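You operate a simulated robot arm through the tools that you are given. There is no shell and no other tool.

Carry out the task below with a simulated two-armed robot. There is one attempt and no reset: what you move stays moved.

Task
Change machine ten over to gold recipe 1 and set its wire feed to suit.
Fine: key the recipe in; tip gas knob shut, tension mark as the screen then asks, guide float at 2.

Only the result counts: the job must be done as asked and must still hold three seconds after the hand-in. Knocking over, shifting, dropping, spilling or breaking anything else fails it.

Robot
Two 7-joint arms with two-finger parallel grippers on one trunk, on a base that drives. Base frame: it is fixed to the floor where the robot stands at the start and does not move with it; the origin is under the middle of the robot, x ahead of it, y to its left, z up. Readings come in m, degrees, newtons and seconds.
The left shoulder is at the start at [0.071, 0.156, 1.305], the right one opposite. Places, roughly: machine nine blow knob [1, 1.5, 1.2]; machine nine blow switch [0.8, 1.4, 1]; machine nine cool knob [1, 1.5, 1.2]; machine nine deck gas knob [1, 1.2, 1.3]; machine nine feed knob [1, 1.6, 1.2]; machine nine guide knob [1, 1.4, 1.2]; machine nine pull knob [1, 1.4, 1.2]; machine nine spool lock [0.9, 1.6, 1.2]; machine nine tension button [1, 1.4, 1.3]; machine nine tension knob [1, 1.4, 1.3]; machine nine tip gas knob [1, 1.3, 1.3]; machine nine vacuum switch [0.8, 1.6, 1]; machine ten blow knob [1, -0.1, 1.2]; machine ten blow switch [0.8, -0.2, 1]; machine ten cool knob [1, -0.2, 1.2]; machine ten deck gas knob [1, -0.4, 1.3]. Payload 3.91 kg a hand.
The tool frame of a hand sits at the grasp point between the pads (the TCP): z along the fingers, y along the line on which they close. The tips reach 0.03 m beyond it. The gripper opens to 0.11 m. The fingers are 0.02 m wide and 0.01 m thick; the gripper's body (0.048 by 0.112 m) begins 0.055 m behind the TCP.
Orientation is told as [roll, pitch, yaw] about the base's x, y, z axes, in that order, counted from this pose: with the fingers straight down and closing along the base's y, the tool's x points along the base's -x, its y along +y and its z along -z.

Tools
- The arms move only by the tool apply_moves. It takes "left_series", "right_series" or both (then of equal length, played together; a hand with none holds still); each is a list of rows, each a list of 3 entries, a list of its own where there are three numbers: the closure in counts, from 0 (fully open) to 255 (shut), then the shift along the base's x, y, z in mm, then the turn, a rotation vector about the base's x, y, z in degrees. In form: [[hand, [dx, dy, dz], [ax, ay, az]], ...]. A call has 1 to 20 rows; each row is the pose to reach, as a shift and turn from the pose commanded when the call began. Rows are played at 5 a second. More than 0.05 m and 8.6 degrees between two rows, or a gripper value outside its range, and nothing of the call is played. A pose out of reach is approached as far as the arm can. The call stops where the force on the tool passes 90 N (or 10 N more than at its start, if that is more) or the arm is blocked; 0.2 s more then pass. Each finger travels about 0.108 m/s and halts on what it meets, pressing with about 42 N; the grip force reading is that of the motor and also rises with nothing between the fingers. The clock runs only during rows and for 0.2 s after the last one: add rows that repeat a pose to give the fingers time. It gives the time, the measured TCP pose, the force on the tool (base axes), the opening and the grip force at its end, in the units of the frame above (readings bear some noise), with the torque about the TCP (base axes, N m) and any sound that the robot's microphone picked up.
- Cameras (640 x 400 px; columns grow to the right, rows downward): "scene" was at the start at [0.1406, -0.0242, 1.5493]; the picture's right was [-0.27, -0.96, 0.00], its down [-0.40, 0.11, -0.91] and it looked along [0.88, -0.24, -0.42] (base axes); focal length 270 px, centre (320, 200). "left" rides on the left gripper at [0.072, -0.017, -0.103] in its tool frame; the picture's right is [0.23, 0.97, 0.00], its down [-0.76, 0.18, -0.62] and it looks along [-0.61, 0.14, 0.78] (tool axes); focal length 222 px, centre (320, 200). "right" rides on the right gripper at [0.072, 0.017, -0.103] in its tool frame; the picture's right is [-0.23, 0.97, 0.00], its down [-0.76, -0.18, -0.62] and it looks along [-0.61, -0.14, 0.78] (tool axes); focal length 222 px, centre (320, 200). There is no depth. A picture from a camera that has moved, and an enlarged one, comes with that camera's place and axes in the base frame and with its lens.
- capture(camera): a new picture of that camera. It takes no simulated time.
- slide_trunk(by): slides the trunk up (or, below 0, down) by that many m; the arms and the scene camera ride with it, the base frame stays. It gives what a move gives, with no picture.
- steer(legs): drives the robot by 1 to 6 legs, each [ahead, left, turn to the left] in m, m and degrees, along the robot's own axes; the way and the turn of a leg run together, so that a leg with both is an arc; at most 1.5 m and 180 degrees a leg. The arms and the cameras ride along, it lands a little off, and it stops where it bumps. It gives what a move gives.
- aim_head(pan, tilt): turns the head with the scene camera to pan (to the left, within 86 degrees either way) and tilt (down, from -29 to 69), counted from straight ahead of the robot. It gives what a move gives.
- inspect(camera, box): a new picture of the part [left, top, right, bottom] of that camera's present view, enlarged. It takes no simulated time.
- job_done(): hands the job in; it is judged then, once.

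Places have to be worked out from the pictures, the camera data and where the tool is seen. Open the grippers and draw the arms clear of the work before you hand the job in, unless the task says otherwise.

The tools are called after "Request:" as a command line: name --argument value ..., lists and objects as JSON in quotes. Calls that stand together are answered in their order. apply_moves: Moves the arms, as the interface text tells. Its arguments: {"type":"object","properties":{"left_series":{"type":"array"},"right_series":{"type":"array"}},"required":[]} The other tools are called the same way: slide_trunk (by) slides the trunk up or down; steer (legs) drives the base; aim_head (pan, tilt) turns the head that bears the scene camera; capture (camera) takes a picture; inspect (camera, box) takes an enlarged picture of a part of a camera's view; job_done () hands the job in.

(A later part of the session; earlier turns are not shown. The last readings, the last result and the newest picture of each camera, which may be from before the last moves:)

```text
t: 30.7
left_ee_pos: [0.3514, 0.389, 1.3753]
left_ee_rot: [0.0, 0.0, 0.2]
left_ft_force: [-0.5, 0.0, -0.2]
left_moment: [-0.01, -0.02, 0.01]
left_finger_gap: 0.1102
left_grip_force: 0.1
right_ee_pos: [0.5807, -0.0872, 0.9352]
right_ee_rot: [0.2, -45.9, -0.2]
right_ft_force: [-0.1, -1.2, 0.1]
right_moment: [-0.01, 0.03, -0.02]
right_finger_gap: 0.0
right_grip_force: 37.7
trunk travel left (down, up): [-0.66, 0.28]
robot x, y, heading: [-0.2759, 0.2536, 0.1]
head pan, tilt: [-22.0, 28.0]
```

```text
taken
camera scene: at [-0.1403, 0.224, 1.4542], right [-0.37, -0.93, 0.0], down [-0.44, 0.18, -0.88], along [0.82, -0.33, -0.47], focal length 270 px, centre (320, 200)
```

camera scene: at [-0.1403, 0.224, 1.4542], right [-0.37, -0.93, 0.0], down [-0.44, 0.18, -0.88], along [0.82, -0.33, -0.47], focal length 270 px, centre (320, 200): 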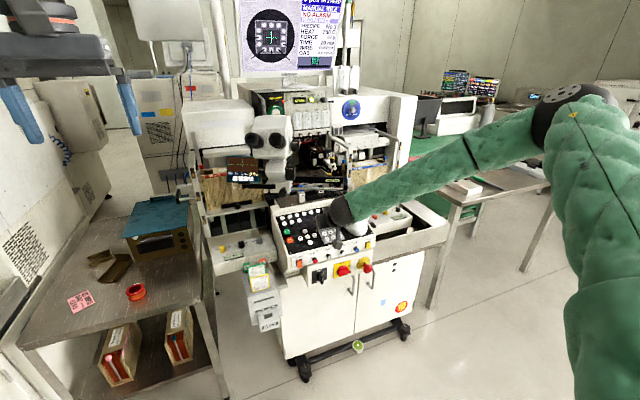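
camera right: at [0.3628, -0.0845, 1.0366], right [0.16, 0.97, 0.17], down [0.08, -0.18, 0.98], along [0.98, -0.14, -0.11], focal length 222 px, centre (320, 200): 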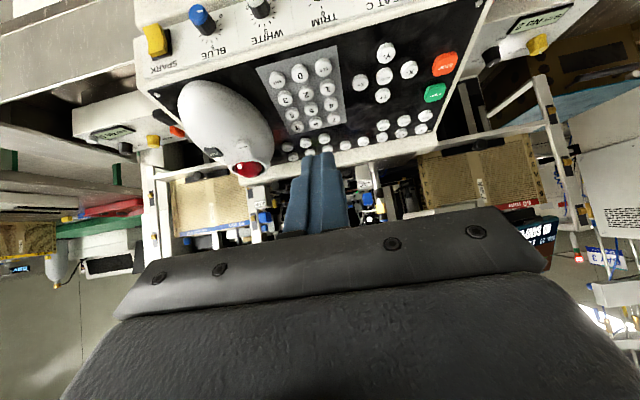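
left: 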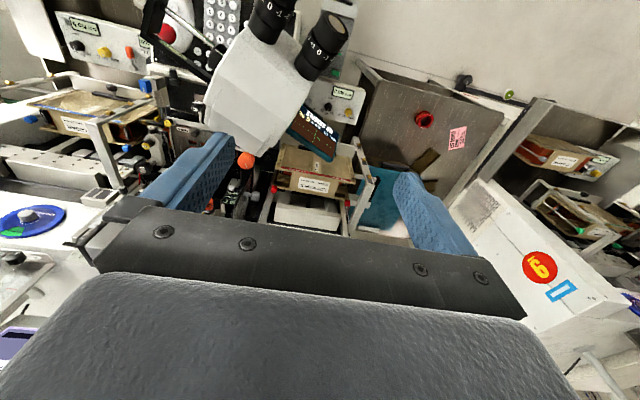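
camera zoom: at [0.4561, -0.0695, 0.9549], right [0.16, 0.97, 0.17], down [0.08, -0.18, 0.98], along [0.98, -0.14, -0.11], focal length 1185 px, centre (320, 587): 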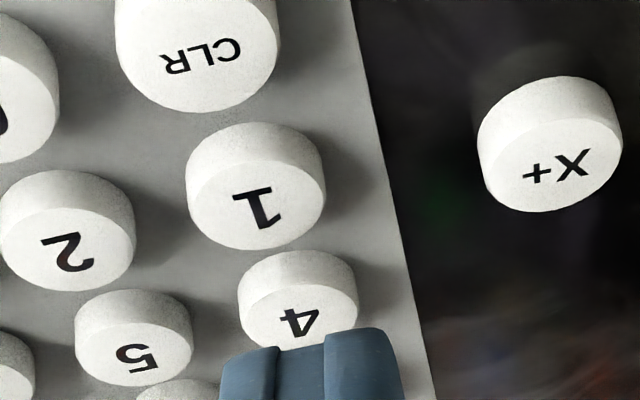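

The fingers need about 2 mm more to the right of the machine; I also check clearance to the overhanging handle.

Request:
inspect --camera "scene" --box '[270, 160, 390, 240]'

Request:
apply_moves --right_series '[[255, [0, -2, -4], [0, 0, 0]], [255, [0, -2, -8], [0, 0, 0]], [255, [0, -2, -8], [0, 0, 0]]]'

Request:
inspect --camera "right" --box '[270, 90, 370, 165]'

```text
5.00 times, centred on (330, 200) of scene
camera zoom: at [-0.1403, 0.224, 1.4542], right [-0.37, -0.93, 0.0], down [-0.44, 0.18, -0.88], along [0.82, -0.33, -0.47], focal length 1352 px, centre (270, 200)
```

zoom: 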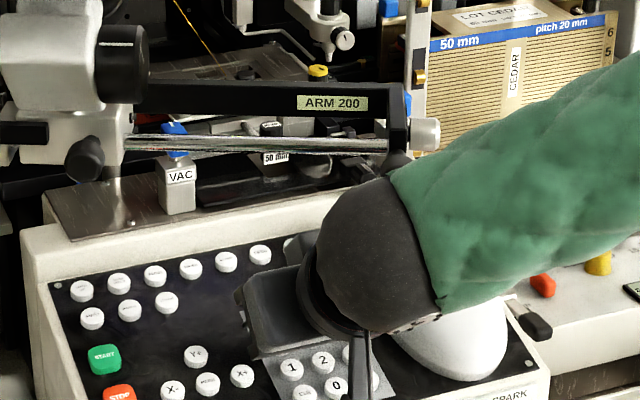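

```text
t: 31.5
left_ee_pos: [0.3527, 0.3901, 1.3746]
left_ee_rot: [0.0, 0.1, 0.0]
left_ft_force: [0.0, -0.3, 0.1]
left_moment: [-0.02, 0.01, 0.03]
left_finger_gap: 0.1102
left_grip_force: 0.1
right_ee_pos: [0.5813, -0.0885, 0.9251]
right_ee_rot: [0.2, -45.8, 0.0]
right_ft_force: [0.4, -0.6, 0.7]
right_moment: [0.01, -0.02, 0.02]
right_finger_gap: 0.0
right_grip_force: 38.0
trunk travel left (down, up): [-0.66, 0.28]
robot x, y, heading: [-0.2754, 0.2542, 0.1]
head pan, tilt: [-22.0, 28.0]
```

```text
5.33 times, centred on (320, 128) of right
camera zoom: at [0.4571, -0.071, 0.9446], right [0.16, 0.97, 0.17], down [0.08, -0.18, 0.98], along [0.98, -0.14, -0.11], focal length 1185 px, centre (320, 587)
```

zoom: 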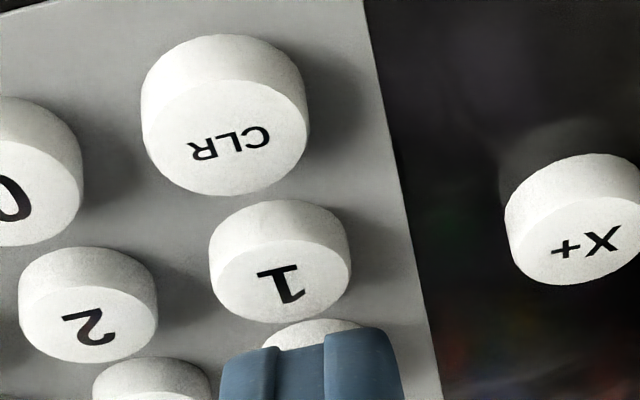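

Well aligned. I press key 1 by lowering in small steps and listen for a sound.

Request:
apply_moves --right_series '[[255, [0, -1.5, -3], [0, 0, 0]], [255, [0, -1.5, -5], [0, 0, 0]], [255, [0, -1.5, -7], [0, 0, 0]], [255, [0, -1.5, -7], [0, 0, 0]]]'

Request:
inspect --camera "right" --box '[270, 90, 370, 165]'

Request:
inspect --camera "scene" --box '[230, 0, 360, 80]'

```text
t: 32.5
left_ee_pos: [0.3504, 0.3894, 1.3759]
left_ee_rot: [-0.1, 0.1, 0.1]
left_ft_force: [0.8, 0.6, 0.3]
left_moment: [-0.01, 0.01, 0.02]
left_finger_gap: 0.1102
left_grip_force: 0.0
right_ee_pos: [0.5813, -0.091, 0.9182]
right_ee_rot: [0.1, -45.9, -0.1]
right_ft_force: [0.1, -0.7, 4.0]
right_moment: [-0.02, -0.04, -0.02]
right_finger_gap: 0.0
right_grip_force: 37.8
trunk travel left (down, up): [-0.66, 0.28]
robot x, y, heading: [-0.2743, 0.2553, -0.0]
head pan, tilt: [-22.0, 28.0]
heard: click
```

```text
5.33 times, centred on (320, 128) of right
camera zoom: at [0.4569, -0.0727, 0.938], right [0.16, 0.97, 0.17], down [0.08, -0.18, 0.98], along [0.98, -0.14, -0.11], focal length 1185 px, centre (320, 587)
```

zoom: 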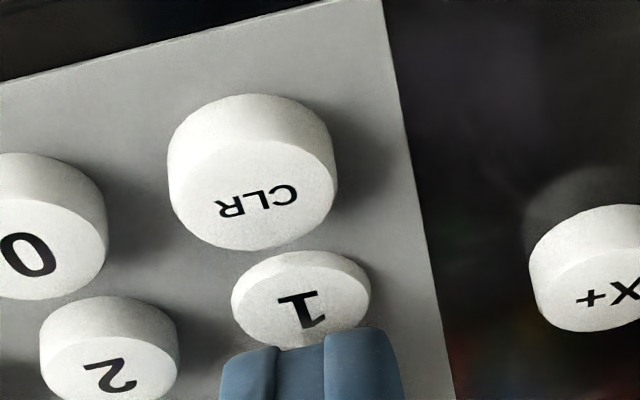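

```text
4.92 times, centred on (295, 40) of scene
camera zoom: at [-0.1398, 0.2242, 1.4541], right [-0.37, -0.93, 0.0], down [-0.44, 0.18, -0.88], along [0.82, -0.33, -0.47], focal length 1331 px, centre (443, 988)
```

zoom: 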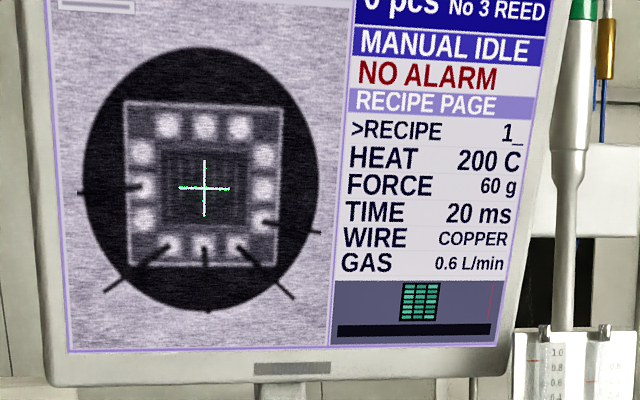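

Click heard and the screen shows "1_". I lift, shift to ENT and verify before pressing.

Request:
apply_moves --right_series '[[255, [0, 0, 8], [0, 0, 0]], [255, [-5, 0, 18], [0, 0, 0]], [255, [-15, -24, 18], [0, 0, 0]], [255, [-25, -48, 14], [0, 0, 0]], [255, [-25, -48, 7], [0, 0, 0]], [255, [-25, -48, 7], [0, 0, 0]]]'

Request:
inspect --camera "right" --box '[270, 90, 370, 165]'

Request:
inspect --camera "scene" --box '[270, 160, 390, 240]'

```text
t: 33.9
left_ee_pos: [0.3507, 0.3877, 1.3755]
left_ee_rot: [0.1, 0.0, 0.1]
left_ft_force: [0.9, 0.2, 0.1]
left_moment: [0.01, -0.03, 0.01]
left_finger_gap: 0.1104
left_grip_force: 0.0
right_ee_pos: [0.5552, -0.1423, 0.9235]
right_ee_rot: [0.2, -46.0, -0.1]
right_ft_force: [0.7, -0.3, -1.1]
right_moment: [-0.03, -0.02, 0.03]
right_finger_gap: 0.0
right_grip_force: 37.8
trunk travel left (down, up): [-0.66, 0.28]
robot x, y, heading: [-0.2723, 0.262, 0.1]
head pan, tilt: [-22.0, 28.0]
```

```text
5.33 times, centred on (320, 128) of right
camera zoom: at [0.4313, -0.1227, 0.9427], right [0.16, 0.97, 0.17], down [0.08, -0.18, 0.98], along [0.98, -0.14, -0.11], focal length 1185 px, centre (320, 587)
```

zoom: 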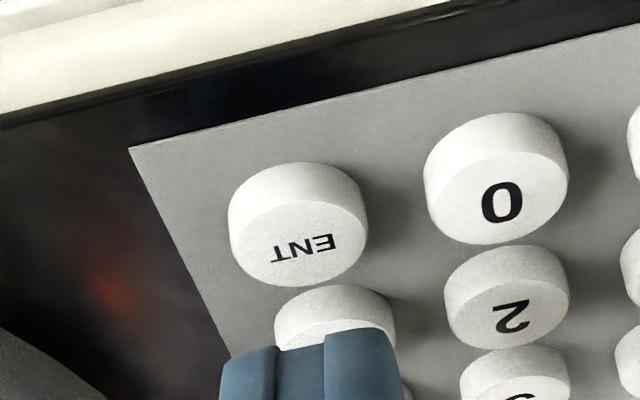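

```text
5.00 times, centred on (330, 200) of scene
camera zoom: at [-0.1399, 0.2234, 1.4541], right [-0.37, -0.93, 0.0], down [-0.44, 0.18, -0.88], along [0.82, -0.33, -0.47], focal length 1352 px, centre (270, 200)
```

zoom: 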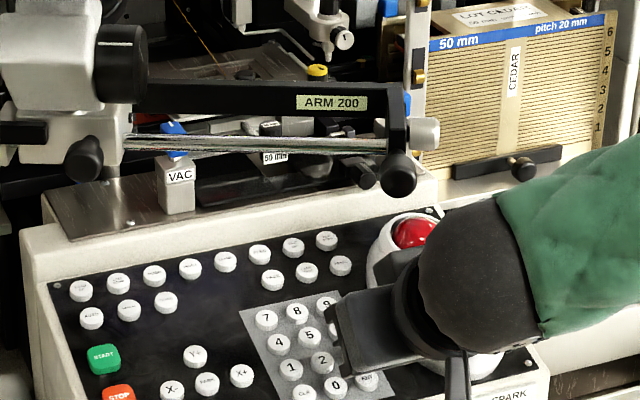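

ENT lines up under the finger edge. I press it.

Request:
apply_moves --right_series '[[255, [0, 0, -5], [0, 0, 0]], [255, [0, 0, -8], [0, 0, 0]], [255, [0, 0, -10], [0, 0, 0]], [255, [0, 0, -11], [0, 0, 0]], [255, [0, 0, -11], [0, 0, 0]]]'

Request:
inspect --camera "right" --box '[270, 90, 370, 165]'

Request:
inspect --camera "scene" --box '[230, 0, 360, 80]'

```text
t: 35.1
left_ee_pos: [0.3513, 0.3899, 1.3749]
left_ee_rot: [-0.1, 0.1, 0.1]
left_ft_force: [0.1, 0.7, 0.1]
left_moment: [-0.03, -0.02, 0.0]
left_finger_gap: 0.1102
left_grip_force: 0.1
right_ee_pos: [0.5547, -0.1387, 0.9155]
right_ee_rot: [0.2, -45.8, -0.1]
right_ft_force: [-0.1, 1.3, 0.5]
right_moment: [0.0, 0.0, -0.03]
right_finger_gap: 0.0001
right_grip_force: 37.7
trunk travel left (down, up): [-0.66, 0.28]
robot x, y, heading: [-0.2784, 0.2583, -0.2]
head pan, tilt: [-22.0, 28.0]
```

```text
5.33 times, centred on (320, 128) of right
camera zoom: at [0.4306, -0.1215, 0.9336], right [0.16, 0.97, 0.17], down [0.08, -0.18, 0.98], along [0.98, -0.14, -0.11], focal length 1185 px, centre (320, 587)
```

zoom: 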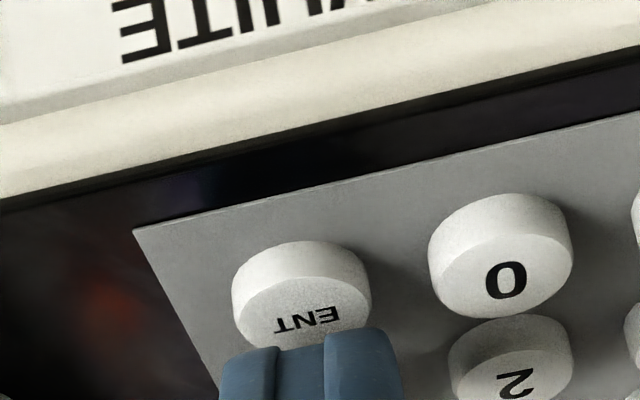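

```text
4.92 times, centred on (295, 40) of scene
camera zoom: at [-0.1395, 0.224, 1.4541], right [-0.37, -0.93, 0.0], down [-0.44, 0.18, -0.88], along [0.82, -0.33, -0.47], focal length 1331 px, centre (443, 988)
```

zoom: 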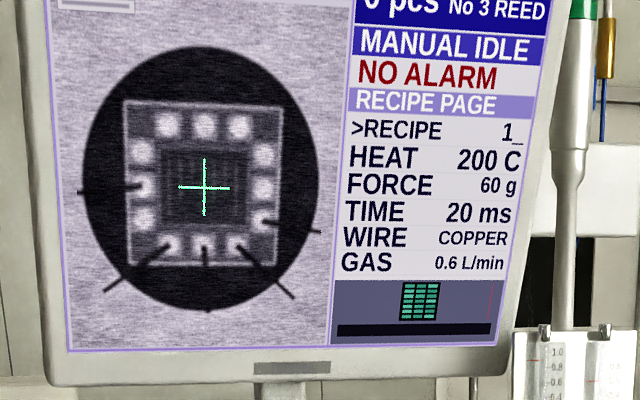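

Just touching, no click yet. I press another few millimetres.

Request:
apply_moves --right_series '[[255, [0, 0, -1.5], [0, 0, 0]], [255, [0, 0, -3], [0, 0, 0]], [255, [0, 0, -3], [0, 0, 0]]]'

Request:
inspect --camera "scene" --box '[230, 0, 360, 80]'

```text
t: 35.9
left_ee_pos: [0.3519, 0.3895, 1.3752]
left_ee_rot: [0.0, -0.1, 0.0]
left_ft_force: [0.1, 0.4, -0.6]
left_moment: [0.04, -0.05, 0.01]
left_finger_gap: 0.1097
left_grip_force: 0.1
right_ee_pos: [0.5559, -0.14, 0.9112]
right_ee_rot: [0.3, -46.0, -0.2]
right_ft_force: [-0.7, -0.7, 2.6]
right_moment: [0.0, -0.05, 0.0]
right_finger_gap: 0.0002
right_grip_force: 38.1
trunk travel left (down, up): [-0.66, 0.28]
robot x, y, heading: [-0.2761, 0.259, -0.2]
head pan, tilt: [-22.0, 28.0]
heard: click
```

```text
4.92 times, centred on (295, 40) of scene
camera zoom: at [-0.1397, 0.224, 1.4541], right [-0.37, -0.93, 0.0], down [-0.44, 0.18, -0.88], along [0.82, -0.33, -0.47], focal length 1331 px, centre (443, 988)
```

zoom: 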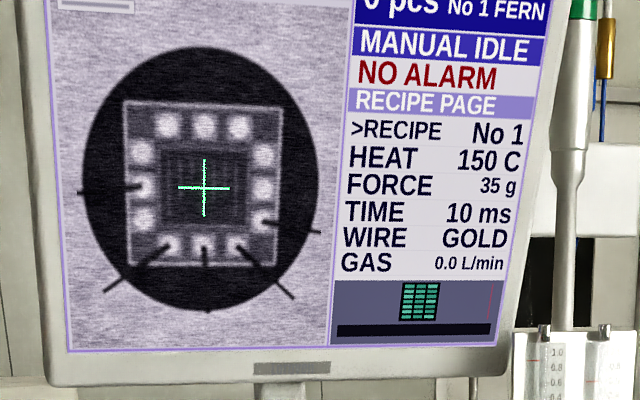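

Recipe No 1 FERN (gold, gas 0.0) is active. I lift off the key and back away, then read the whole screen for the tension request.

Request:
apply_moves --right_series '[[255, [0, 0, 8], [0, 0, 0]], [255, [-15, 0, 20], [0, 0, 0]], [255, [-50, 0, 35], [0, 0, 0]], [255, [-90, 0, 45], [0, 0, 0]], [255, [-130, 0, 50], [0, 0, 0]], [255, [-130, 0, 50], [0, 0, 0]]]'

Request:
aim_head --pan -25 --tilt 10

Request:
capture --camera "scene"

Request:
inspect --camera "scene" --box '[220, 70, 350, 170]'

```text
t: 37.3
left_ee_pos: [0.3521, 0.3903, 1.3743]
left_ee_rot: [0.1, 0.0, 0.0]
left_ft_force: [0.2, 0.1, -0.5]
left_moment: [0.01, 0.04, -0.02]
left_finger_gap: 0.1098
left_grip_force: 0.1
right_ee_pos: [0.4238, -0.1389, 0.9596]
right_ee_rot: [0.2, -45.8, -0.2]
right_ft_force: [0.2, -0.1, 0.8]
right_moment: [-0.01, 0.01, -0.02]
right_finger_gap: 0.0001
right_grip_force: 37.3
trunk travel left (down, up): [-0.66, 0.28]
robot x, y, heading: [-0.2791, 0.2568, 0.2]
head pan, tilt: [-22.0, 28.0]
```

```text
t: 38.1
left_ee_pos: [0.3519, 0.3898, 1.3751]
left_ee_rot: [0.0, 0.0, 0.1]
left_ft_force: [0.2, 0.1, -1.6]
left_moment: [0.01, 0.0, 0.0]
left_finger_gap: 0.1099
left_grip_force: 0.0
right_ee_pos: [0.4245, -0.1408, 0.9596]
right_ee_rot: [0.2, -45.8, -0.1]
right_ft_force: [-1.3, 0.4, 0.6]
right_moment: [-0.01, 0.01, 0.02]
right_finger_gap: 0.0001
right_grip_force: 37.6
trunk travel left (down, up): [-0.66, 0.28]
robot x, y, heading: [-0.2764, 0.2582, 0.2]
head pan, tilt: [-25.0, 10.0]
```

```text
taken
camera scene: at [-0.1401, 0.2187, 1.4832], right [-0.42, -0.91, 0.0], down [-0.16, 0.07, -0.98], along [0.89, -0.42, -0.17], focal length 270 px, centre (320, 200)
```

scene: 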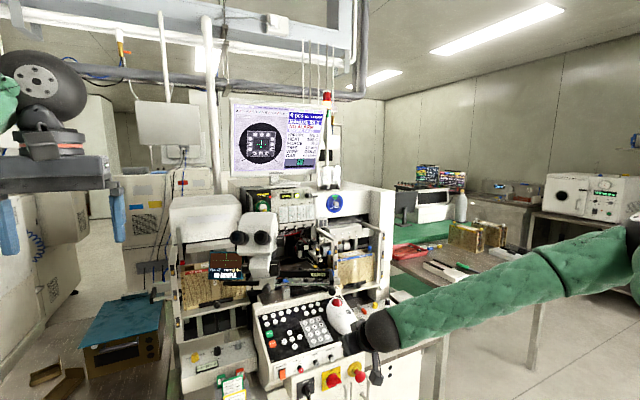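

```text
4.00 times, centred on (285, 120) of scene
camera zoom: at [-0.1401, 0.2187, 1.4832], right [-0.42, -0.91, 0.0], down [-0.16, 0.07, -0.98], along [0.89, -0.42, -0.17], focal length 1082 px, centre (460, 520)
```

zoom: 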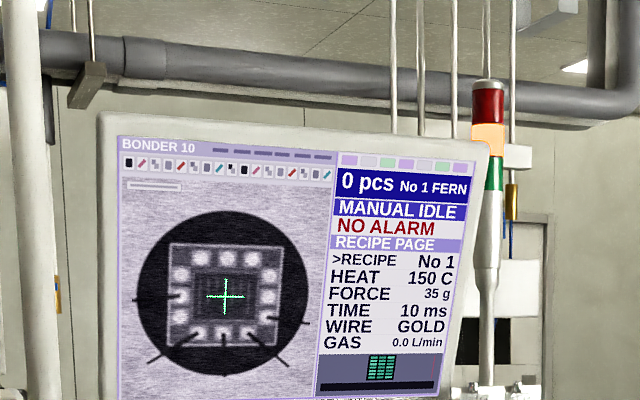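

The recipe page lists no tension figure. I look at the other small displays on the machine before deciding whether to page.

Request:
inspect --camera "scene" --box '[230, 165, 340, 235]'

Request:
inspect --camera "scene" --box '[200, 220, 300, 300]'

Request:
inspect --camera "scene" --box '[280, 130, 330, 180]'

Request:
inspect --camera "scene" --box '[250, 265, 370, 345]'

```text
5.71 times, centred on (285, 200) of scene
camera zoom: at [-0.1401, 0.2187, 1.4832], right [-0.42, -0.91, 0.0], down [-0.16, 0.07, -0.98], along [0.89, -0.42, -0.17], focal length 1545 px, centre (520, 200)
```

zoom: 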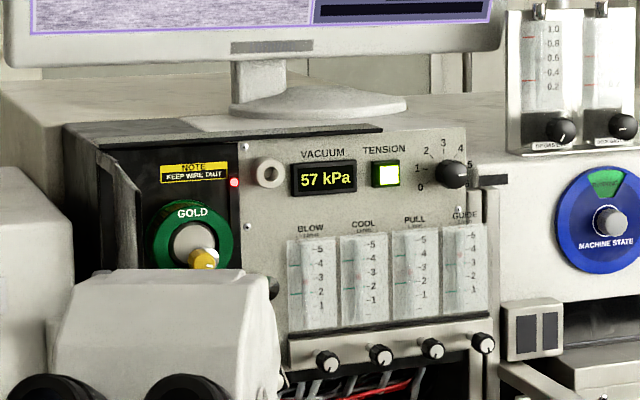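

```text
5.00 times, centred on (250, 260) of scene
camera zoom: at [-0.1401, 0.2187, 1.4832], right [-0.42, -0.91, 0.0], down [-0.16, 0.07, -0.98], along [0.89, -0.42, -0.17], focal length 1352 px, centre (670, -100)
```

zoom: 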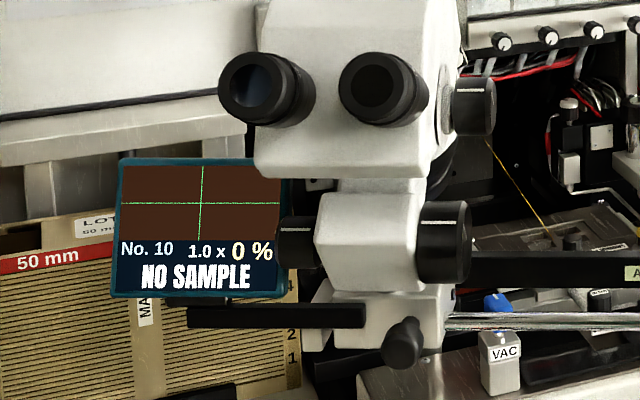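

```text
8.00 times, centred on (305, 155) of scene
camera zoom: at [-0.1401, 0.2187, 1.4832], right [-0.42, -0.91, 0.0], down [-0.16, 0.07, -0.98], along [0.89, -0.42, -0.17], focal length 2163 px, centre (440, 560)
```

zoom: 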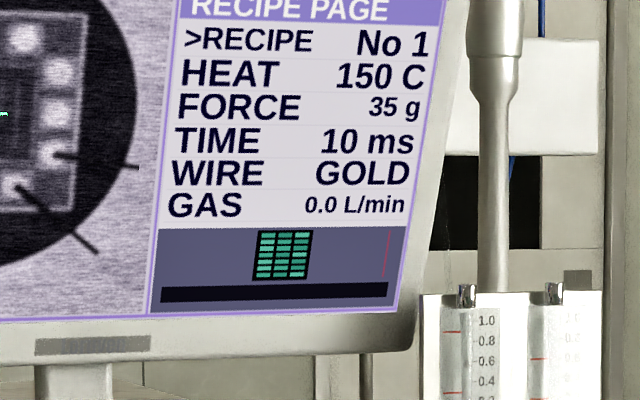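

```text
5.00 times, centred on (310, 305) of scene
camera zoom: at [-0.1401, 0.2187, 1.4832], right [-0.42, -0.91, 0.0], down [-0.16, 0.07, -0.98], along [0.89, -0.42, -0.17], focal length 1352 px, centre (370, -325)
```

zoom: 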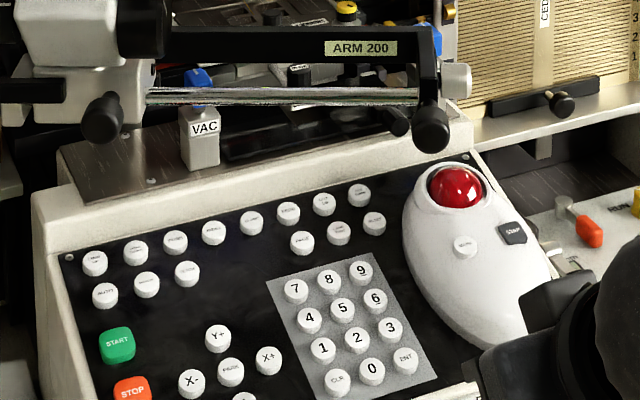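

No tension figure anywhere, so the screen must be paged with the PAGE key at about (0.688,-0.111,0.909), which lies under the microscope bar. I first retract the hand and bring the base 0.15 m nearer.

Request:
apply_moves --right_series '[[255, [-40, 0, 20], [0, 0, 0]], [255, [-80, 10, 40], [0, 0, 0]], [255, [-110, 20, 60], [0, 0, 0]], [255, [-110, 20, 60], [0, 0, 0]]]'

Request:
steer --legs '[[0.13, 0, 0]]'

Request:
capture --camera "scene"

```text
t: 39.1
left_ee_pos: [0.3525, 0.3887, 1.3744]
left_ee_rot: [0.0, 0.2, 0.1]
left_ft_force: [-0.1, 0.7, 0.5]
left_moment: [-0.02, -0.01, -0.01]
left_finger_gap: 0.11
left_grip_force: 0.1
right_ee_pos: [0.3128, -0.1204, 1.0196]
right_ee_rot: [0.2, -45.8, -0.1]
right_ft_force: [0.3, -0.4, -0.2]
right_moment: [0.01, -0.01, 0.02]
right_finger_gap: 0.0002
right_grip_force: 37.2
trunk travel left (down, up): [-0.66, 0.28]
robot x, y, heading: [-0.2764, 0.2564, -0.1]
head pan, tilt: [-25.0, 10.0]
```

```text
t: 40.4
left_ee_pos: [0.4787, 0.3875, 1.3745]
left_ee_rot: [0.0, 0.1, -0.1]
left_ft_force: [0.5, 0.3, -0.7]
left_moment: [0.02, 0.02, 0.01]
left_finger_gap: 0.11
left_grip_force: 0.1
right_ee_pos: [0.4387, -0.1215, 1.0192]
right_ee_rot: [0.2, -45.7, -0.3]
right_ft_force: [0.2, -0.1, -0.9]
right_moment: [-0.01, 0.02, 0.0]
right_finger_gap: 0.0
right_grip_force: 37.7
trunk travel left (down, up): [-0.66, 0.28]
robot x, y, heading: [-0.1481, 0.2599, -0.3]
head pan, tilt: [-25.0, 10.0]
```

```text
taken
camera scene: at [-0.0125, 0.2182, 1.4833], right [-0.42, -0.91, 0.0], down [-0.16, 0.07, -0.98], along [0.89, -0.42, -0.17], focal length 270 px, centre (320, 200)
```

scene: 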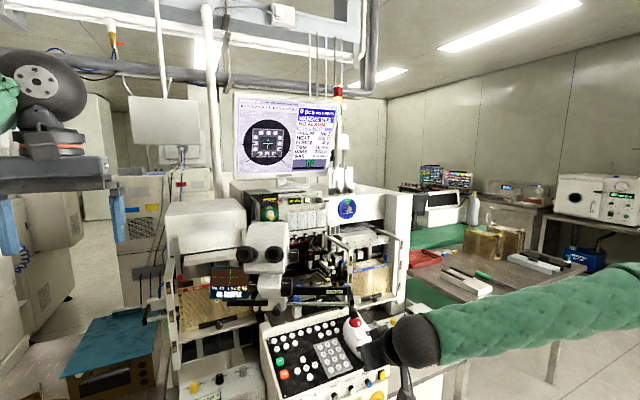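

I turn the hand 25° to the right and 50° forward and place it at the start of a straight slide line that passes below the bar and left of the handle.

Request:
apply_moves --right_series '[[255, [-10, 30, 20], [-0.2, -1, -6.2]], [255, [0, 60, 45], [-0.4, -2, -12.5]], [255, [30, 85, 65], [-0.6, -3, -18.8]], [255, [61, 98, 78], [-0.9, -4.2, -25]], [255, [61, 98, 78], [-0.9, -4.2, -25]]]'

Request:
capture --camera "right"

Request:
inspect --camera "scene" --box '[230, 220, 410, 340]'

```text
t: 41.5
left_ee_pos: [0.4787, 0.3867, 1.3752]
left_ee_rot: [0.0, -0.1, -0.1]
left_ft_force: [-0.1, -0.4, 0.0]
left_moment: [0.02, -0.03, 0.0]
left_finger_gap: 0.11
left_grip_force: 0.1
right_ee_pos: [0.5006, -0.0276, 1.096]
right_ee_rot: [0.4, -50.1, -25.5]
right_ft_force: [-0.7, -0.3, 0.4]
right_moment: [0.03, 0.02, 0.0]
right_finger_gap: 0.0002
right_grip_force: 37.4
right hand out of reach, approached as far as the arm can: row 1, 2
trunk travel left (down, up): [-0.66, 0.28]
robot x, y, heading: [-0.1498, 0.2605, -0.2]
head pan, tilt: [-25.0, 10.0]
```

```text
taken
camera right: at [0.3947, 0.0435, 1.1061], right [0.55, 0.82, 0.18], down [-0.07, -0.17, 0.98], along [0.83, -0.55, -0.04], focal length 222 px, centre (320, 200)
```

right: 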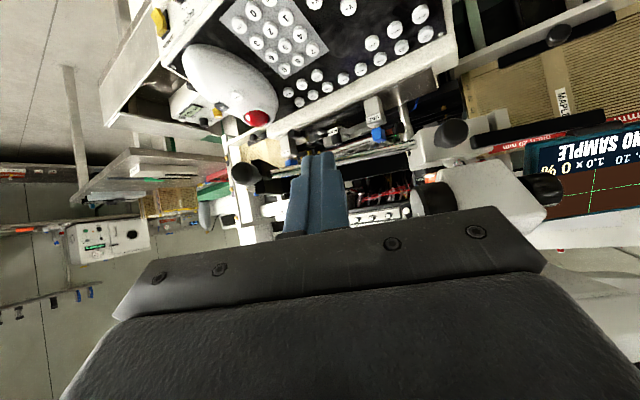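

```text
3.33 times, centred on (320, 280) of scene
camera zoom: at [-0.0136, 0.2167, 1.4833], right [-0.42, -0.91, 0.0], down [-0.16, 0.07, -0.98], along [0.89, -0.42, -0.17], focal length 901 px, centre (320, -67)
```

zoom: 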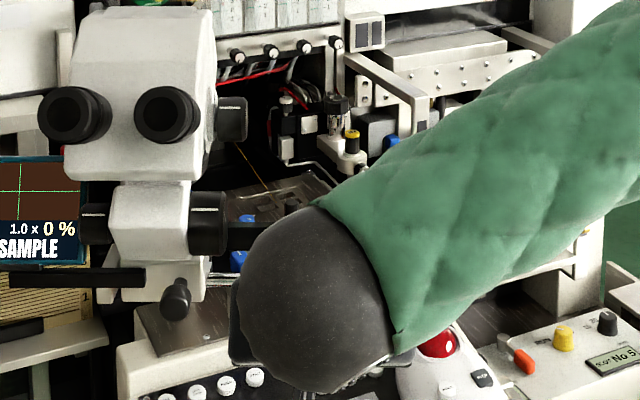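

The start pose is right. I slide along the tool axis to about 40 mm short of PAGE, in small steps.

Request:
apply_moves --right_series '[[255, [24, -10, -22], [0, 0, 0]], [255, [48, -21, -45], [0, 0, 0]], [255, [72, -32, -67], [0, 0, 0]], [255, [96, -42, -89], [0, 0, 0]], [255, [120, -53, -112], [0, 0, 0]], [255, [144, -63, -134], [0, 0, 0]], [255, [144, -63, -134], [0, 0, 0]]]'

Request:
capture --camera "right"

Request:
inspect --camera "right" --box '[270, 90, 370, 165]'

Request:
inspect --camera "scene" --box '[230, 220, 410, 340]'

```text
t: 43.1
left_ee_pos: [0.4784, 0.3868, 1.3755]
left_ee_rot: [-0.1, 0.0, -0.1]
left_ft_force: [-0.2, -0.3, 0.3]
left_moment: [-0.01, -0.01, 0.01]
left_finger_gap: 0.11
left_grip_force: 0.1
right_ee_pos: [0.6451, -0.0892, 0.964]
right_ee_rot: [0.4, -50.2, -25.3]
right_ft_force: [-0.3, 0.0, 0.0]
right_moment: [0.04, 0.05, 0.02]
right_finger_gap: 0.0001
right_grip_force: 38.1
trunk travel left (down, up): [-0.66, 0.28]
robot x, y, heading: [-0.1511, 0.2541, -0.1]
head pan, tilt: [-25.0, 10.0]
```

```text
taken
camera right: at [0.5396, -0.0193, 0.9738], right [0.54, 0.82, 0.18], down [-0.07, -0.17, 0.98], along [0.84, -0.55, -0.04], focal length 222 px, centre (320, 200)
```

right: 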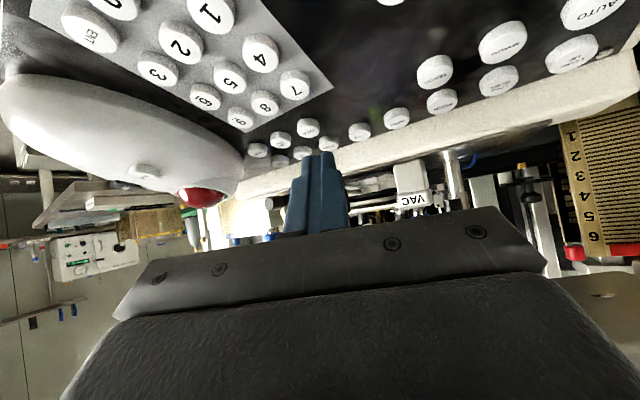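

```text
5.33 times, centred on (320, 128) of right
camera zoom: at [0.5396, -0.0193, 0.9738], right [0.54, 0.82, 0.18], down [-0.07, -0.17, 0.98], along [0.84, -0.55, -0.04], focal length 1185 px, centre (320, 587)
```

zoom: 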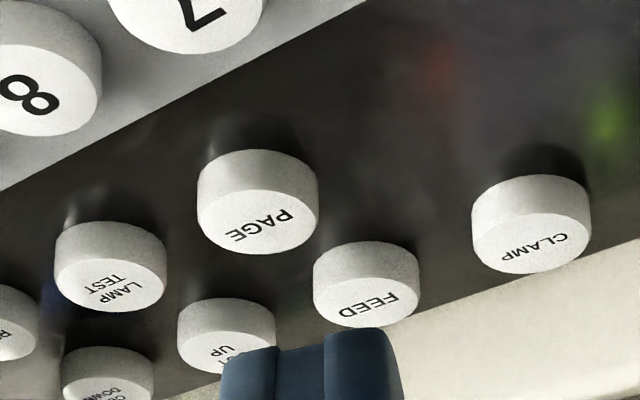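

```text
3.33 times, centred on (320, 280) of scene
camera zoom: at [-0.0138, 0.2184, 1.4834], right [-0.42, -0.91, 0.0], down [-0.16, 0.07, -0.98], along [0.89, -0.42, -0.17], focal length 901 px, centre (320, -67)
```

zoom: 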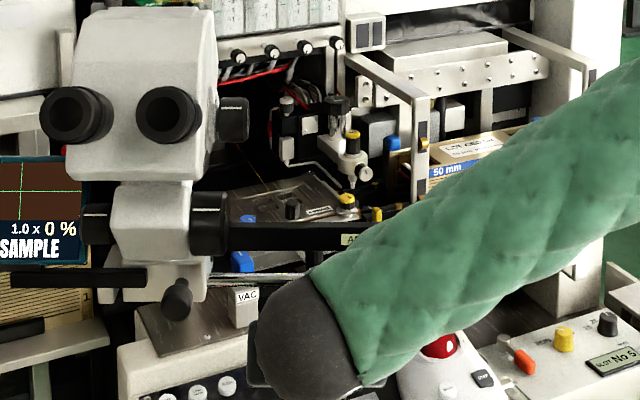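

The forearm would come close to the handle from this base position, so I slide back out along the same line, drive back 0.12 m (making the arm straighter), and retry.

Request:
apply_moves --right_series '[[255, [-24, 10, 22], [0, 0, 0]], [255, [-48, 21, 45], [0, 0, 0]], [255, [-72, 32, 67], [0, 0, 0]], [255, [-96, 42, 89], [0, 0, 0]], [255, [-120, 53, 112], [0, 0, 0]], [255, [-144, 63, 134], [0, 0, 0]], [255, [-144, 63, 134], [0, 0, 0]]]'

Request:
steer --legs '[[-0.13, 0, 0]]'

Request:
apply_moves --right_series '[[255, [40, 0, 0], [0, 0, 0]], [255, [80, 0, 0], [0, 0, 0]], [255, [125, 0, 0], [0, 0, 0]], [255, [125, 0, 0], [0, 0, 0]]]'

Request:
capture --camera "scene"

```text
t: 44.8
left_ee_pos: [0.4799, 0.3854, 1.3743]
left_ee_rot: [0.0, 0.1, 0.0]
left_ft_force: [0.5, -0.3, -0.1]
left_moment: [0.02, 0.03, -0.02]
left_finger_gap: 0.1097
left_grip_force: 0.1
right_ee_pos: [0.5015, -0.0246, 1.0978]
right_ee_rot: [0.2, -49.9, -25.4]
right_ft_force: [0.2, 0.7, 0.0]
right_moment: [-0.01, 0.02, 0.0]
right_finger_gap: 0.0
right_grip_force: 37.7
trunk travel left (down, up): [-0.66, 0.28]
robot x, y, heading: [-0.1505, 0.2554, -0.1]
head pan, tilt: [-25.0, 10.0]
```

```text
t: 46.0
left_ee_pos: [0.3481, 0.3875, 1.3752]
left_ee_rot: [0.0, 0.0, -0.1]
left_ft_force: [0.4, -0.2, -0.2]
left_moment: [0.04, -0.01, 0.01]
left_finger_gap: 0.1103
left_grip_force: 0.2
right_ee_pos: [0.3709, -0.0237, 1.0982]
right_ee_rot: [0.3, -50.0, -25.2]
right_ft_force: [0.5, -0.1, 0.1]
right_moment: [0.0, 0.02, 0.01]
right_finger_gap: 0.0
right_grip_force: 37.6
trunk travel left (down, up): [-0.66, 0.28]
robot x, y, heading: [-0.278, 0.2559, 0.0]
head pan, tilt: [-25.0, 10.0]
```

```text
t: 47.0
left_ee_pos: [0.3479, 0.3876, 1.375]
left_ee_rot: [0.0, 0.0, -0.1]
left_ft_force: [0.4, 0.7, -0.2]
left_moment: [0.01, -0.01, -0.03]
left_finger_gap: 0.1101
left_grip_force: 0.0
right_ee_pos: [0.4942, -0.0272, 1.098]
right_ee_rot: [0.3, -50.0, -25.2]
right_ft_force: [0.2, -0.9, -0.3]
right_moment: [-0.01, 0.01, 0.01]
right_finger_gap: 0.0
right_grip_force: 37.0
trunk travel left (down, up): [-0.66, 0.28]
robot x, y, heading: [-0.2768, 0.2565, -0.3]
head pan, tilt: [-25.0, 10.0]
```

```text
taken
camera scene: at [-0.1441, 0.2183, 1.4833], right [-0.42, -0.91, 0.0], down [-0.16, 0.07, -0.98], along [0.89, -0.42, -0.17], focal length 270 px, centre (320, 200)
```

scene: 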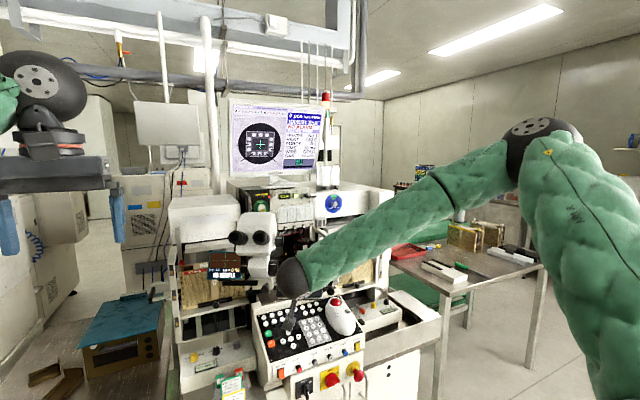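

The elbow now sits further behind. I slide in again along the axis to 40 mm short of PAGE and check forearm clearance.

Request:
apply_moves --right_series '[[255, [25, -11, -22], [0, 0, 0]], [255, [50, -23, -45], [0, 0, 0]], [255, [76, -35, -67], [0, 0, 0]], [255, [101, -46, -90], [0, 0, 0]], [255, [126, -57, -112], [0, 0, 0]], [255, [152, -69, -135], [0, 0, 0]], [255, [152, -69, -135], [0, 0, 0]]]'

Request:
inspect --camera "right" --box '[270, 90, 370, 165]'

Request:
capture --camera "scene"

Request:
inspect --camera "scene" --box '[240, 230, 390, 330]'

Request:
capture --camera "left"

```text
t: 48.6
left_ee_pos: [0.3482, 0.3885, 1.3746]
left_ee_rot: [0.0, -0.1, -0.2]
left_ft_force: [-0.3, -0.3, -0.2]
left_moment: [0.03, 0.0, 0.02]
left_finger_gap: 0.1099
left_grip_force: 0.0
right_ee_pos: [0.6468, -0.0907, 0.9634]
right_ee_rot: [0.3, -50.0, -25.4]
right_ft_force: [-0.5, -0.3, -0.4]
right_moment: [0.02, 0.03, -0.01]
right_finger_gap: 0.0
right_grip_force: 37.8
trunk travel left (down, up): [-0.66, 0.28]
robot x, y, heading: [-0.2807, 0.2539, -0.0]
head pan, tilt: [-25.0, 10.0]
```

```text
5.33 times, centred on (320, 128) of right
camera zoom: at [0.5411, -0.0222, 0.9734], right [0.54, 0.82, 0.18], down [-0.07, -0.17, 0.98], along [0.84, -0.55, -0.04], focal length 1185 px, centre (320, 587)
```

zoom: 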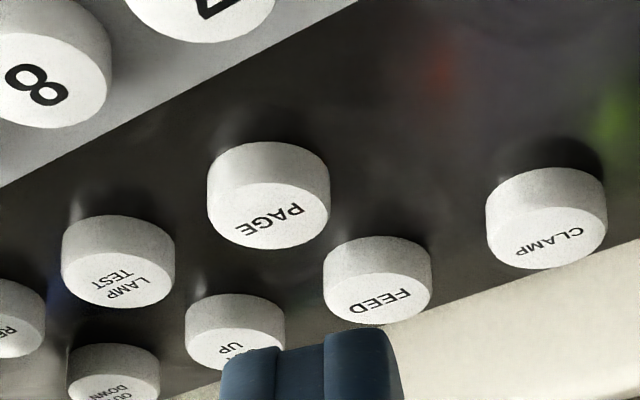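

```text
taken
camera scene: at [-0.1446, 0.2188, 1.4834], right [-0.42, -0.91, 0.0], down [-0.16, 0.07, -0.98], along [0.89, -0.42, -0.17], focal length 270 px, centre (320, 200)
```

scene: 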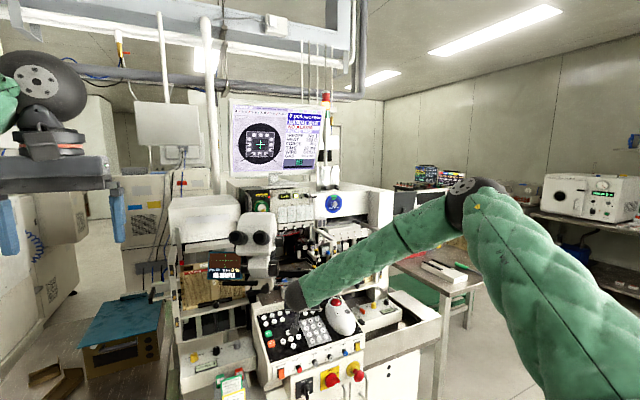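

```text
4.00 times, centred on (315, 280) of scene
camera zoom: at [-0.1446, 0.2188, 1.4834], right [-0.42, -0.91, 0.0], down [-0.16, 0.07, -0.98], along [0.89, -0.42, -0.17], focal length 1082 px, centre (340, -120)
```

zoom: 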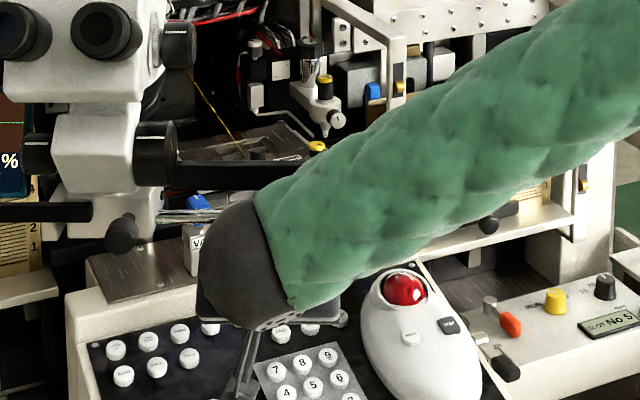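

```text
taken
camera left: at [0.2748, 0.3701, 1.4793], right [-0.23, 0.97, 0.0], down [0.76, 0.18, 0.62], along [0.61, 0.14, -0.78], focal length 222 px, centre (320, 200)
```

left: 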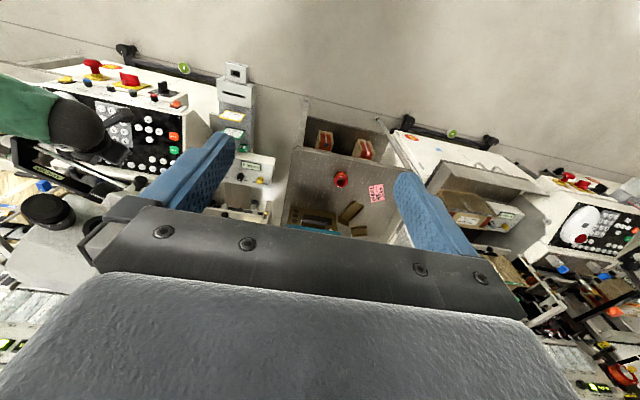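

Clearance of the forearm to the handle is thin, so I swing the hand 10° more about vertical, which moves the wrist away from the handle, and re-check.

Request:
apply_moves --right_series '[[255, [0, 2, 0], [0, 0, -5]], [255, [0, 4, 0], [0, 0, -10]], [255, [0, 4, 0], [0, 0, -10]]]'

Request:
capture --camera "right"

Request:
inspect --camera "right" --box '[270, 90, 370, 165]'

Request:
inspect --camera "scene" --box '[240, 230, 390, 330]'

```text
t: 49.4
left_ee_pos: [0.3489, 0.3872, 1.3754]
left_ee_rot: [0.1, 0.1, -0.2]
left_ft_force: [0.2, 0.4, -1.3]
left_moment: [0.05, -0.04, -0.01]
left_finger_gap: 0.11
left_grip_force: 0.1
right_ee_pos: [0.6484, -0.0888, 0.9633]
right_ee_rot: [0.4, -50.1, -35.4]
right_ft_force: [-0.3, -0.1, -0.4]
right_moment: [0.02, -0.02, 0.03]
right_finger_gap: 0.0
right_grip_force: 36.9
trunk travel left (down, up): [-0.66, 0.28]
robot x, y, heading: [-0.2767, 0.2544, -0.1]
head pan, tilt: [-25.0, 10.0]
```

```text
taken
camera right: at [0.5548, -0.0015, 0.9728], right [0.68, 0.71, 0.18], down [-0.1, -0.15, 0.98], along [0.73, -0.69, -0.04], focal length 222 px, centre (320, 200)
```

right: 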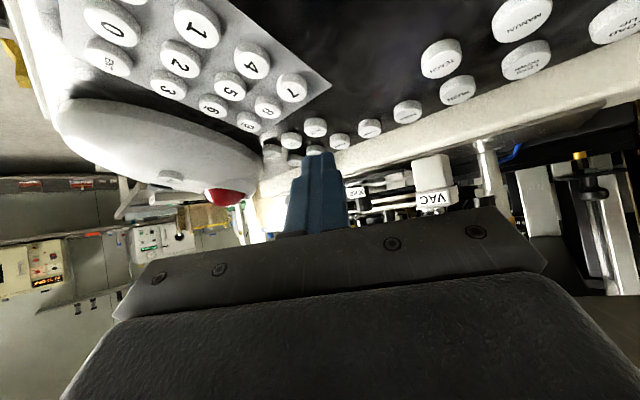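

```text
5.33 times, centred on (320, 128) of right
camera zoom: at [0.5548, -0.0015, 0.9728], right [0.68, 0.71, 0.18], down [-0.1, -0.15, 0.98], along [0.73, -0.69, -0.04], focal length 1185 px, centre (320, 587)
```

zoom: 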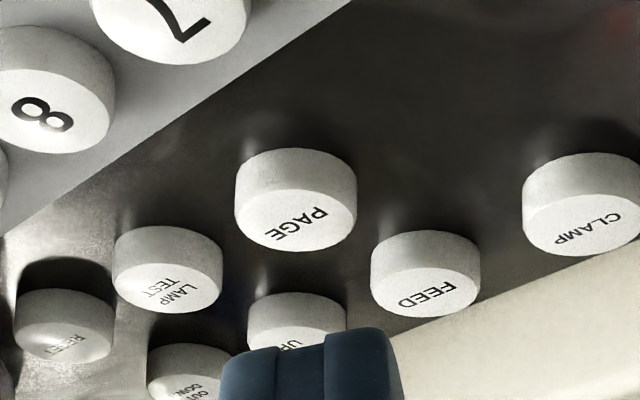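

```text
4.00 times, centred on (315, 280) of scene
camera zoom: at [-0.1434, 0.2182, 1.4832], right [-0.42, -0.91, 0.0], down [-0.16, 0.07, -0.98], along [0.89, -0.42, -0.17], focal length 1082 px, centre (340, -120)
```

zoom: 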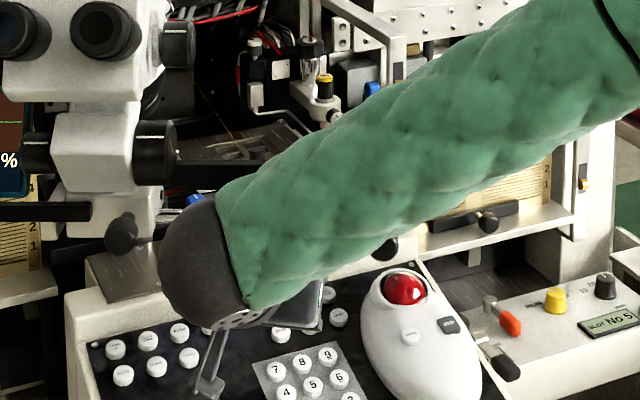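

The handle now shows clear below the forearm. I advance 25 mm toward PAGE and check the alignment.

Request:
apply_moves --right_series '[[255, [6, -3.5, -6], [0, 0, 0]], [255, [11, -7, -11], [0, 0, 0]], [255, [16, -10, -16], [0, 0, 0]], [255, [16, -10, -16], [0, 0, 0]]]'

Request:
inspect --camera "right" --box '[270, 90, 370, 165]'

Request:
inspect --camera "scene" --box '[240, 230, 390, 330]'

```text
t: 50.4
left_ee_pos: [0.3484, 0.388, 1.3745]
left_ee_rot: [0.0, 0.0, -0.1]
left_ft_force: [0.3, -0.4, -0.6]
left_moment: [0.0, 0.0, 0.04]
left_finger_gap: 0.1098
left_grip_force: 0.0
right_ee_pos: [0.6611, -0.0991, 0.9491]
right_ee_rot: [0.3, -50.1, -35.3]
right_ft_force: [0.1, 0.6, -0.2]
right_moment: [-0.02, 0.02, -0.04]
right_finger_gap: 0.0
right_grip_force: 37.7
right hand out of reach, approached as far as the arm can: row 3, 4
trunk travel left (down, up): [-0.66, 0.28]
robot x, y, heading: [-0.2771, 0.259, 0.1]
head pan, tilt: [-25.0, 10.0]
```

```text
5.33 times, centred on (320, 128) of right
camera zoom: at [0.5683, -0.0128, 0.9599], right [0.68, 0.71, 0.18], down [-0.1, -0.15, 0.98], along [0.73, -0.68, -0.04], focal length 1185 px, centre (320, 587)
```

zoom: 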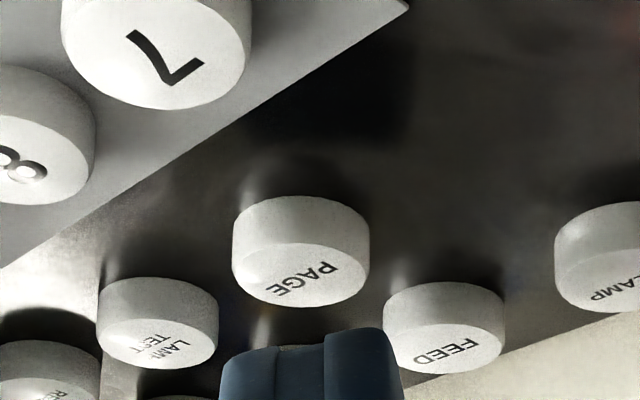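

```text
4.00 times, centred on (315, 280) of scene
camera zoom: at [-0.1434, 0.2188, 1.4832], right [-0.42, -0.91, 0.0], down [-0.16, 0.07, -0.98], along [0.89, -0.42, -0.17], focal length 1082 px, centre (340, -120)
```

zoom: 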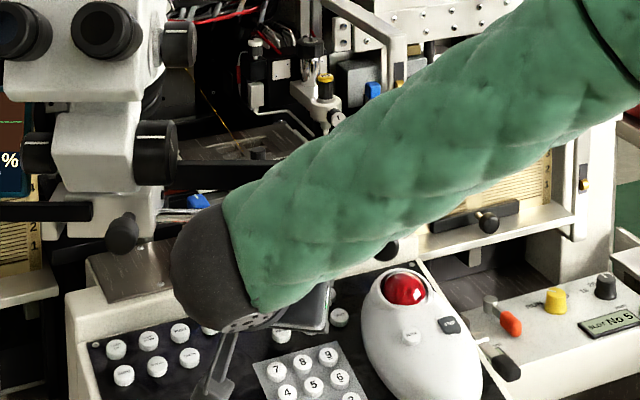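

Slightly out of reach. I back the hand off, drive the base 0.05 m closer, and return to the same line.

Request:
apply_moves --right_series '[[255, [-20, 12, 15], [0, 0, 0]], [255, [-50, 25, 30], [0, 0, 0]], [255, [-85, 35, 45], [0, 0, 0]], [255, [-85, 35, 45], [0, 0, 0]]]'

Request:
steer --legs '[[0.055, 0, 0]]'

```text
t: 51.4
left_ee_pos: [0.3488, 0.3877, 1.3746]
left_ee_rot: [-0.1, 0.2, -0.1]
left_ft_force: [0.1, -0.3, -0.4]
left_moment: [-0.02, -0.02, 0.03]
left_finger_gap: 0.11
left_grip_force: 0.1
right_ee_pos: [0.5773, -0.0648, 0.9964]
right_ee_rot: [0.2, -50.1, -35.4]
right_ft_force: [0.4, 0.2, 0.2]
right_moment: [0.01, -0.01, 0.01]
right_finger_gap: 0.0001
right_grip_force: 37.5
trunk travel left (down, up): [-0.66, 0.28]
robot x, y, heading: [-0.2807, 0.2584, -0.1]
head pan, tilt: [-25.0, 10.0]
```

```text
t: 52.4
left_ee_pos: [0.3993, 0.3881, 1.3755]
left_ee_rot: [-0.1, 0.0, 0.0]
left_ft_force: [-0.2, -0.2, 0.3]
left_moment: [0.0, -0.02, 0.02]
left_finger_gap: 0.1099
left_grip_force: 0.1
right_ee_pos: [0.6298, -0.0646, 0.9986]
right_ee_rot: [0.4, -50.2, -35.3]
right_ft_force: [-0.5, -0.1, 0.2]
right_moment: [0.0, 0.01, -0.02]
right_finger_gap: 0.0
right_grip_force: 37.7
trunk travel left (down, up): [-0.66, 0.28]
robot x, y, heading: [-0.2248, 0.258, -0.1]
head pan, tilt: [-25.0, 10.0]
```

I go to just above PAGE and check.

Request:
apply_moves --right_series '[[255, [12, -12, -16], [0, 0, 0]], [255, [24, -24, -30], [0, 0, 0]], [255, [36, -36, -42], [0, 0, 0]], [255, [41, -41, -48], [0, 0, 0]], [255, [41, -41, -48], [0, 0, 0]]]'

Request:
inspect --camera "right" --box '[270, 90, 370, 165]'

Request:
inspect --camera "scene" --box '[240, 230, 390, 330]'

```text
t: 53.6
left_ee_pos: [0.4038, 0.389, 1.3745]
left_ee_rot: [-0.1, 0.0, 0.0]
left_ft_force: [0.2, 0.1, 0.0]
left_moment: [-0.01, 0.0, 0.01]
left_finger_gap: 0.11
left_grip_force: 0.1
right_ee_pos: [0.6714, -0.1055, 0.9469]
right_ee_rot: [0.2, -50.1, -35.2]
right_ft_force: [0.3, -0.5, 0.7]
right_moment: [-0.01, -0.01, -0.01]
right_finger_gap: 0.0
right_grip_force: 37.6
trunk travel left (down, up): [-0.66, 0.28]
robot x, y, heading: [-0.2241, 0.259, -0.1]
head pan, tilt: [-25.0, 10.0]
```

```text
5.33 times, centred on (320, 128) of right
camera zoom: at [0.5785, -0.0185, 0.9569], right [0.68, 0.71, 0.18], down [-0.09, -0.15, 0.98], along [0.73, -0.68, -0.04], focal length 1185 px, centre (320, 587)
```

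zoom: 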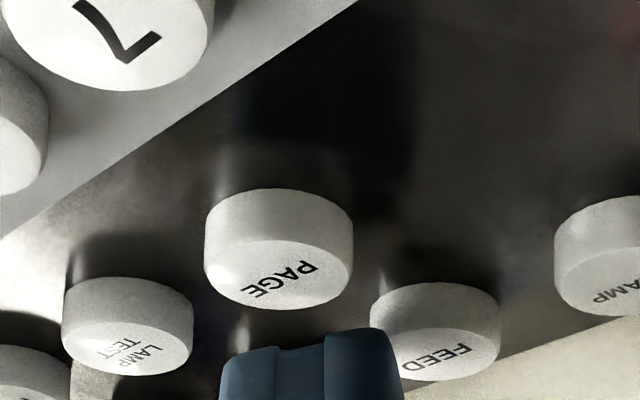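

```text
4.00 times, centred on (315, 280) of scene
camera zoom: at [-0.0888, 0.2186, 1.4831], right [-0.42, -0.91, 0.0], down [-0.16, 0.07, -0.98], along [0.89, -0.42, -0.17], focal length 1082 px, centre (340, -120)
```

zoom: 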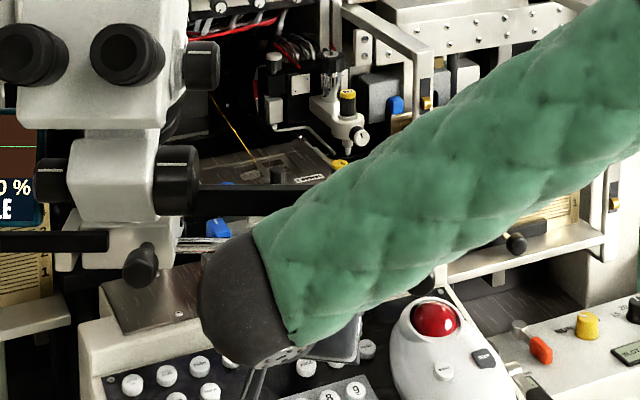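

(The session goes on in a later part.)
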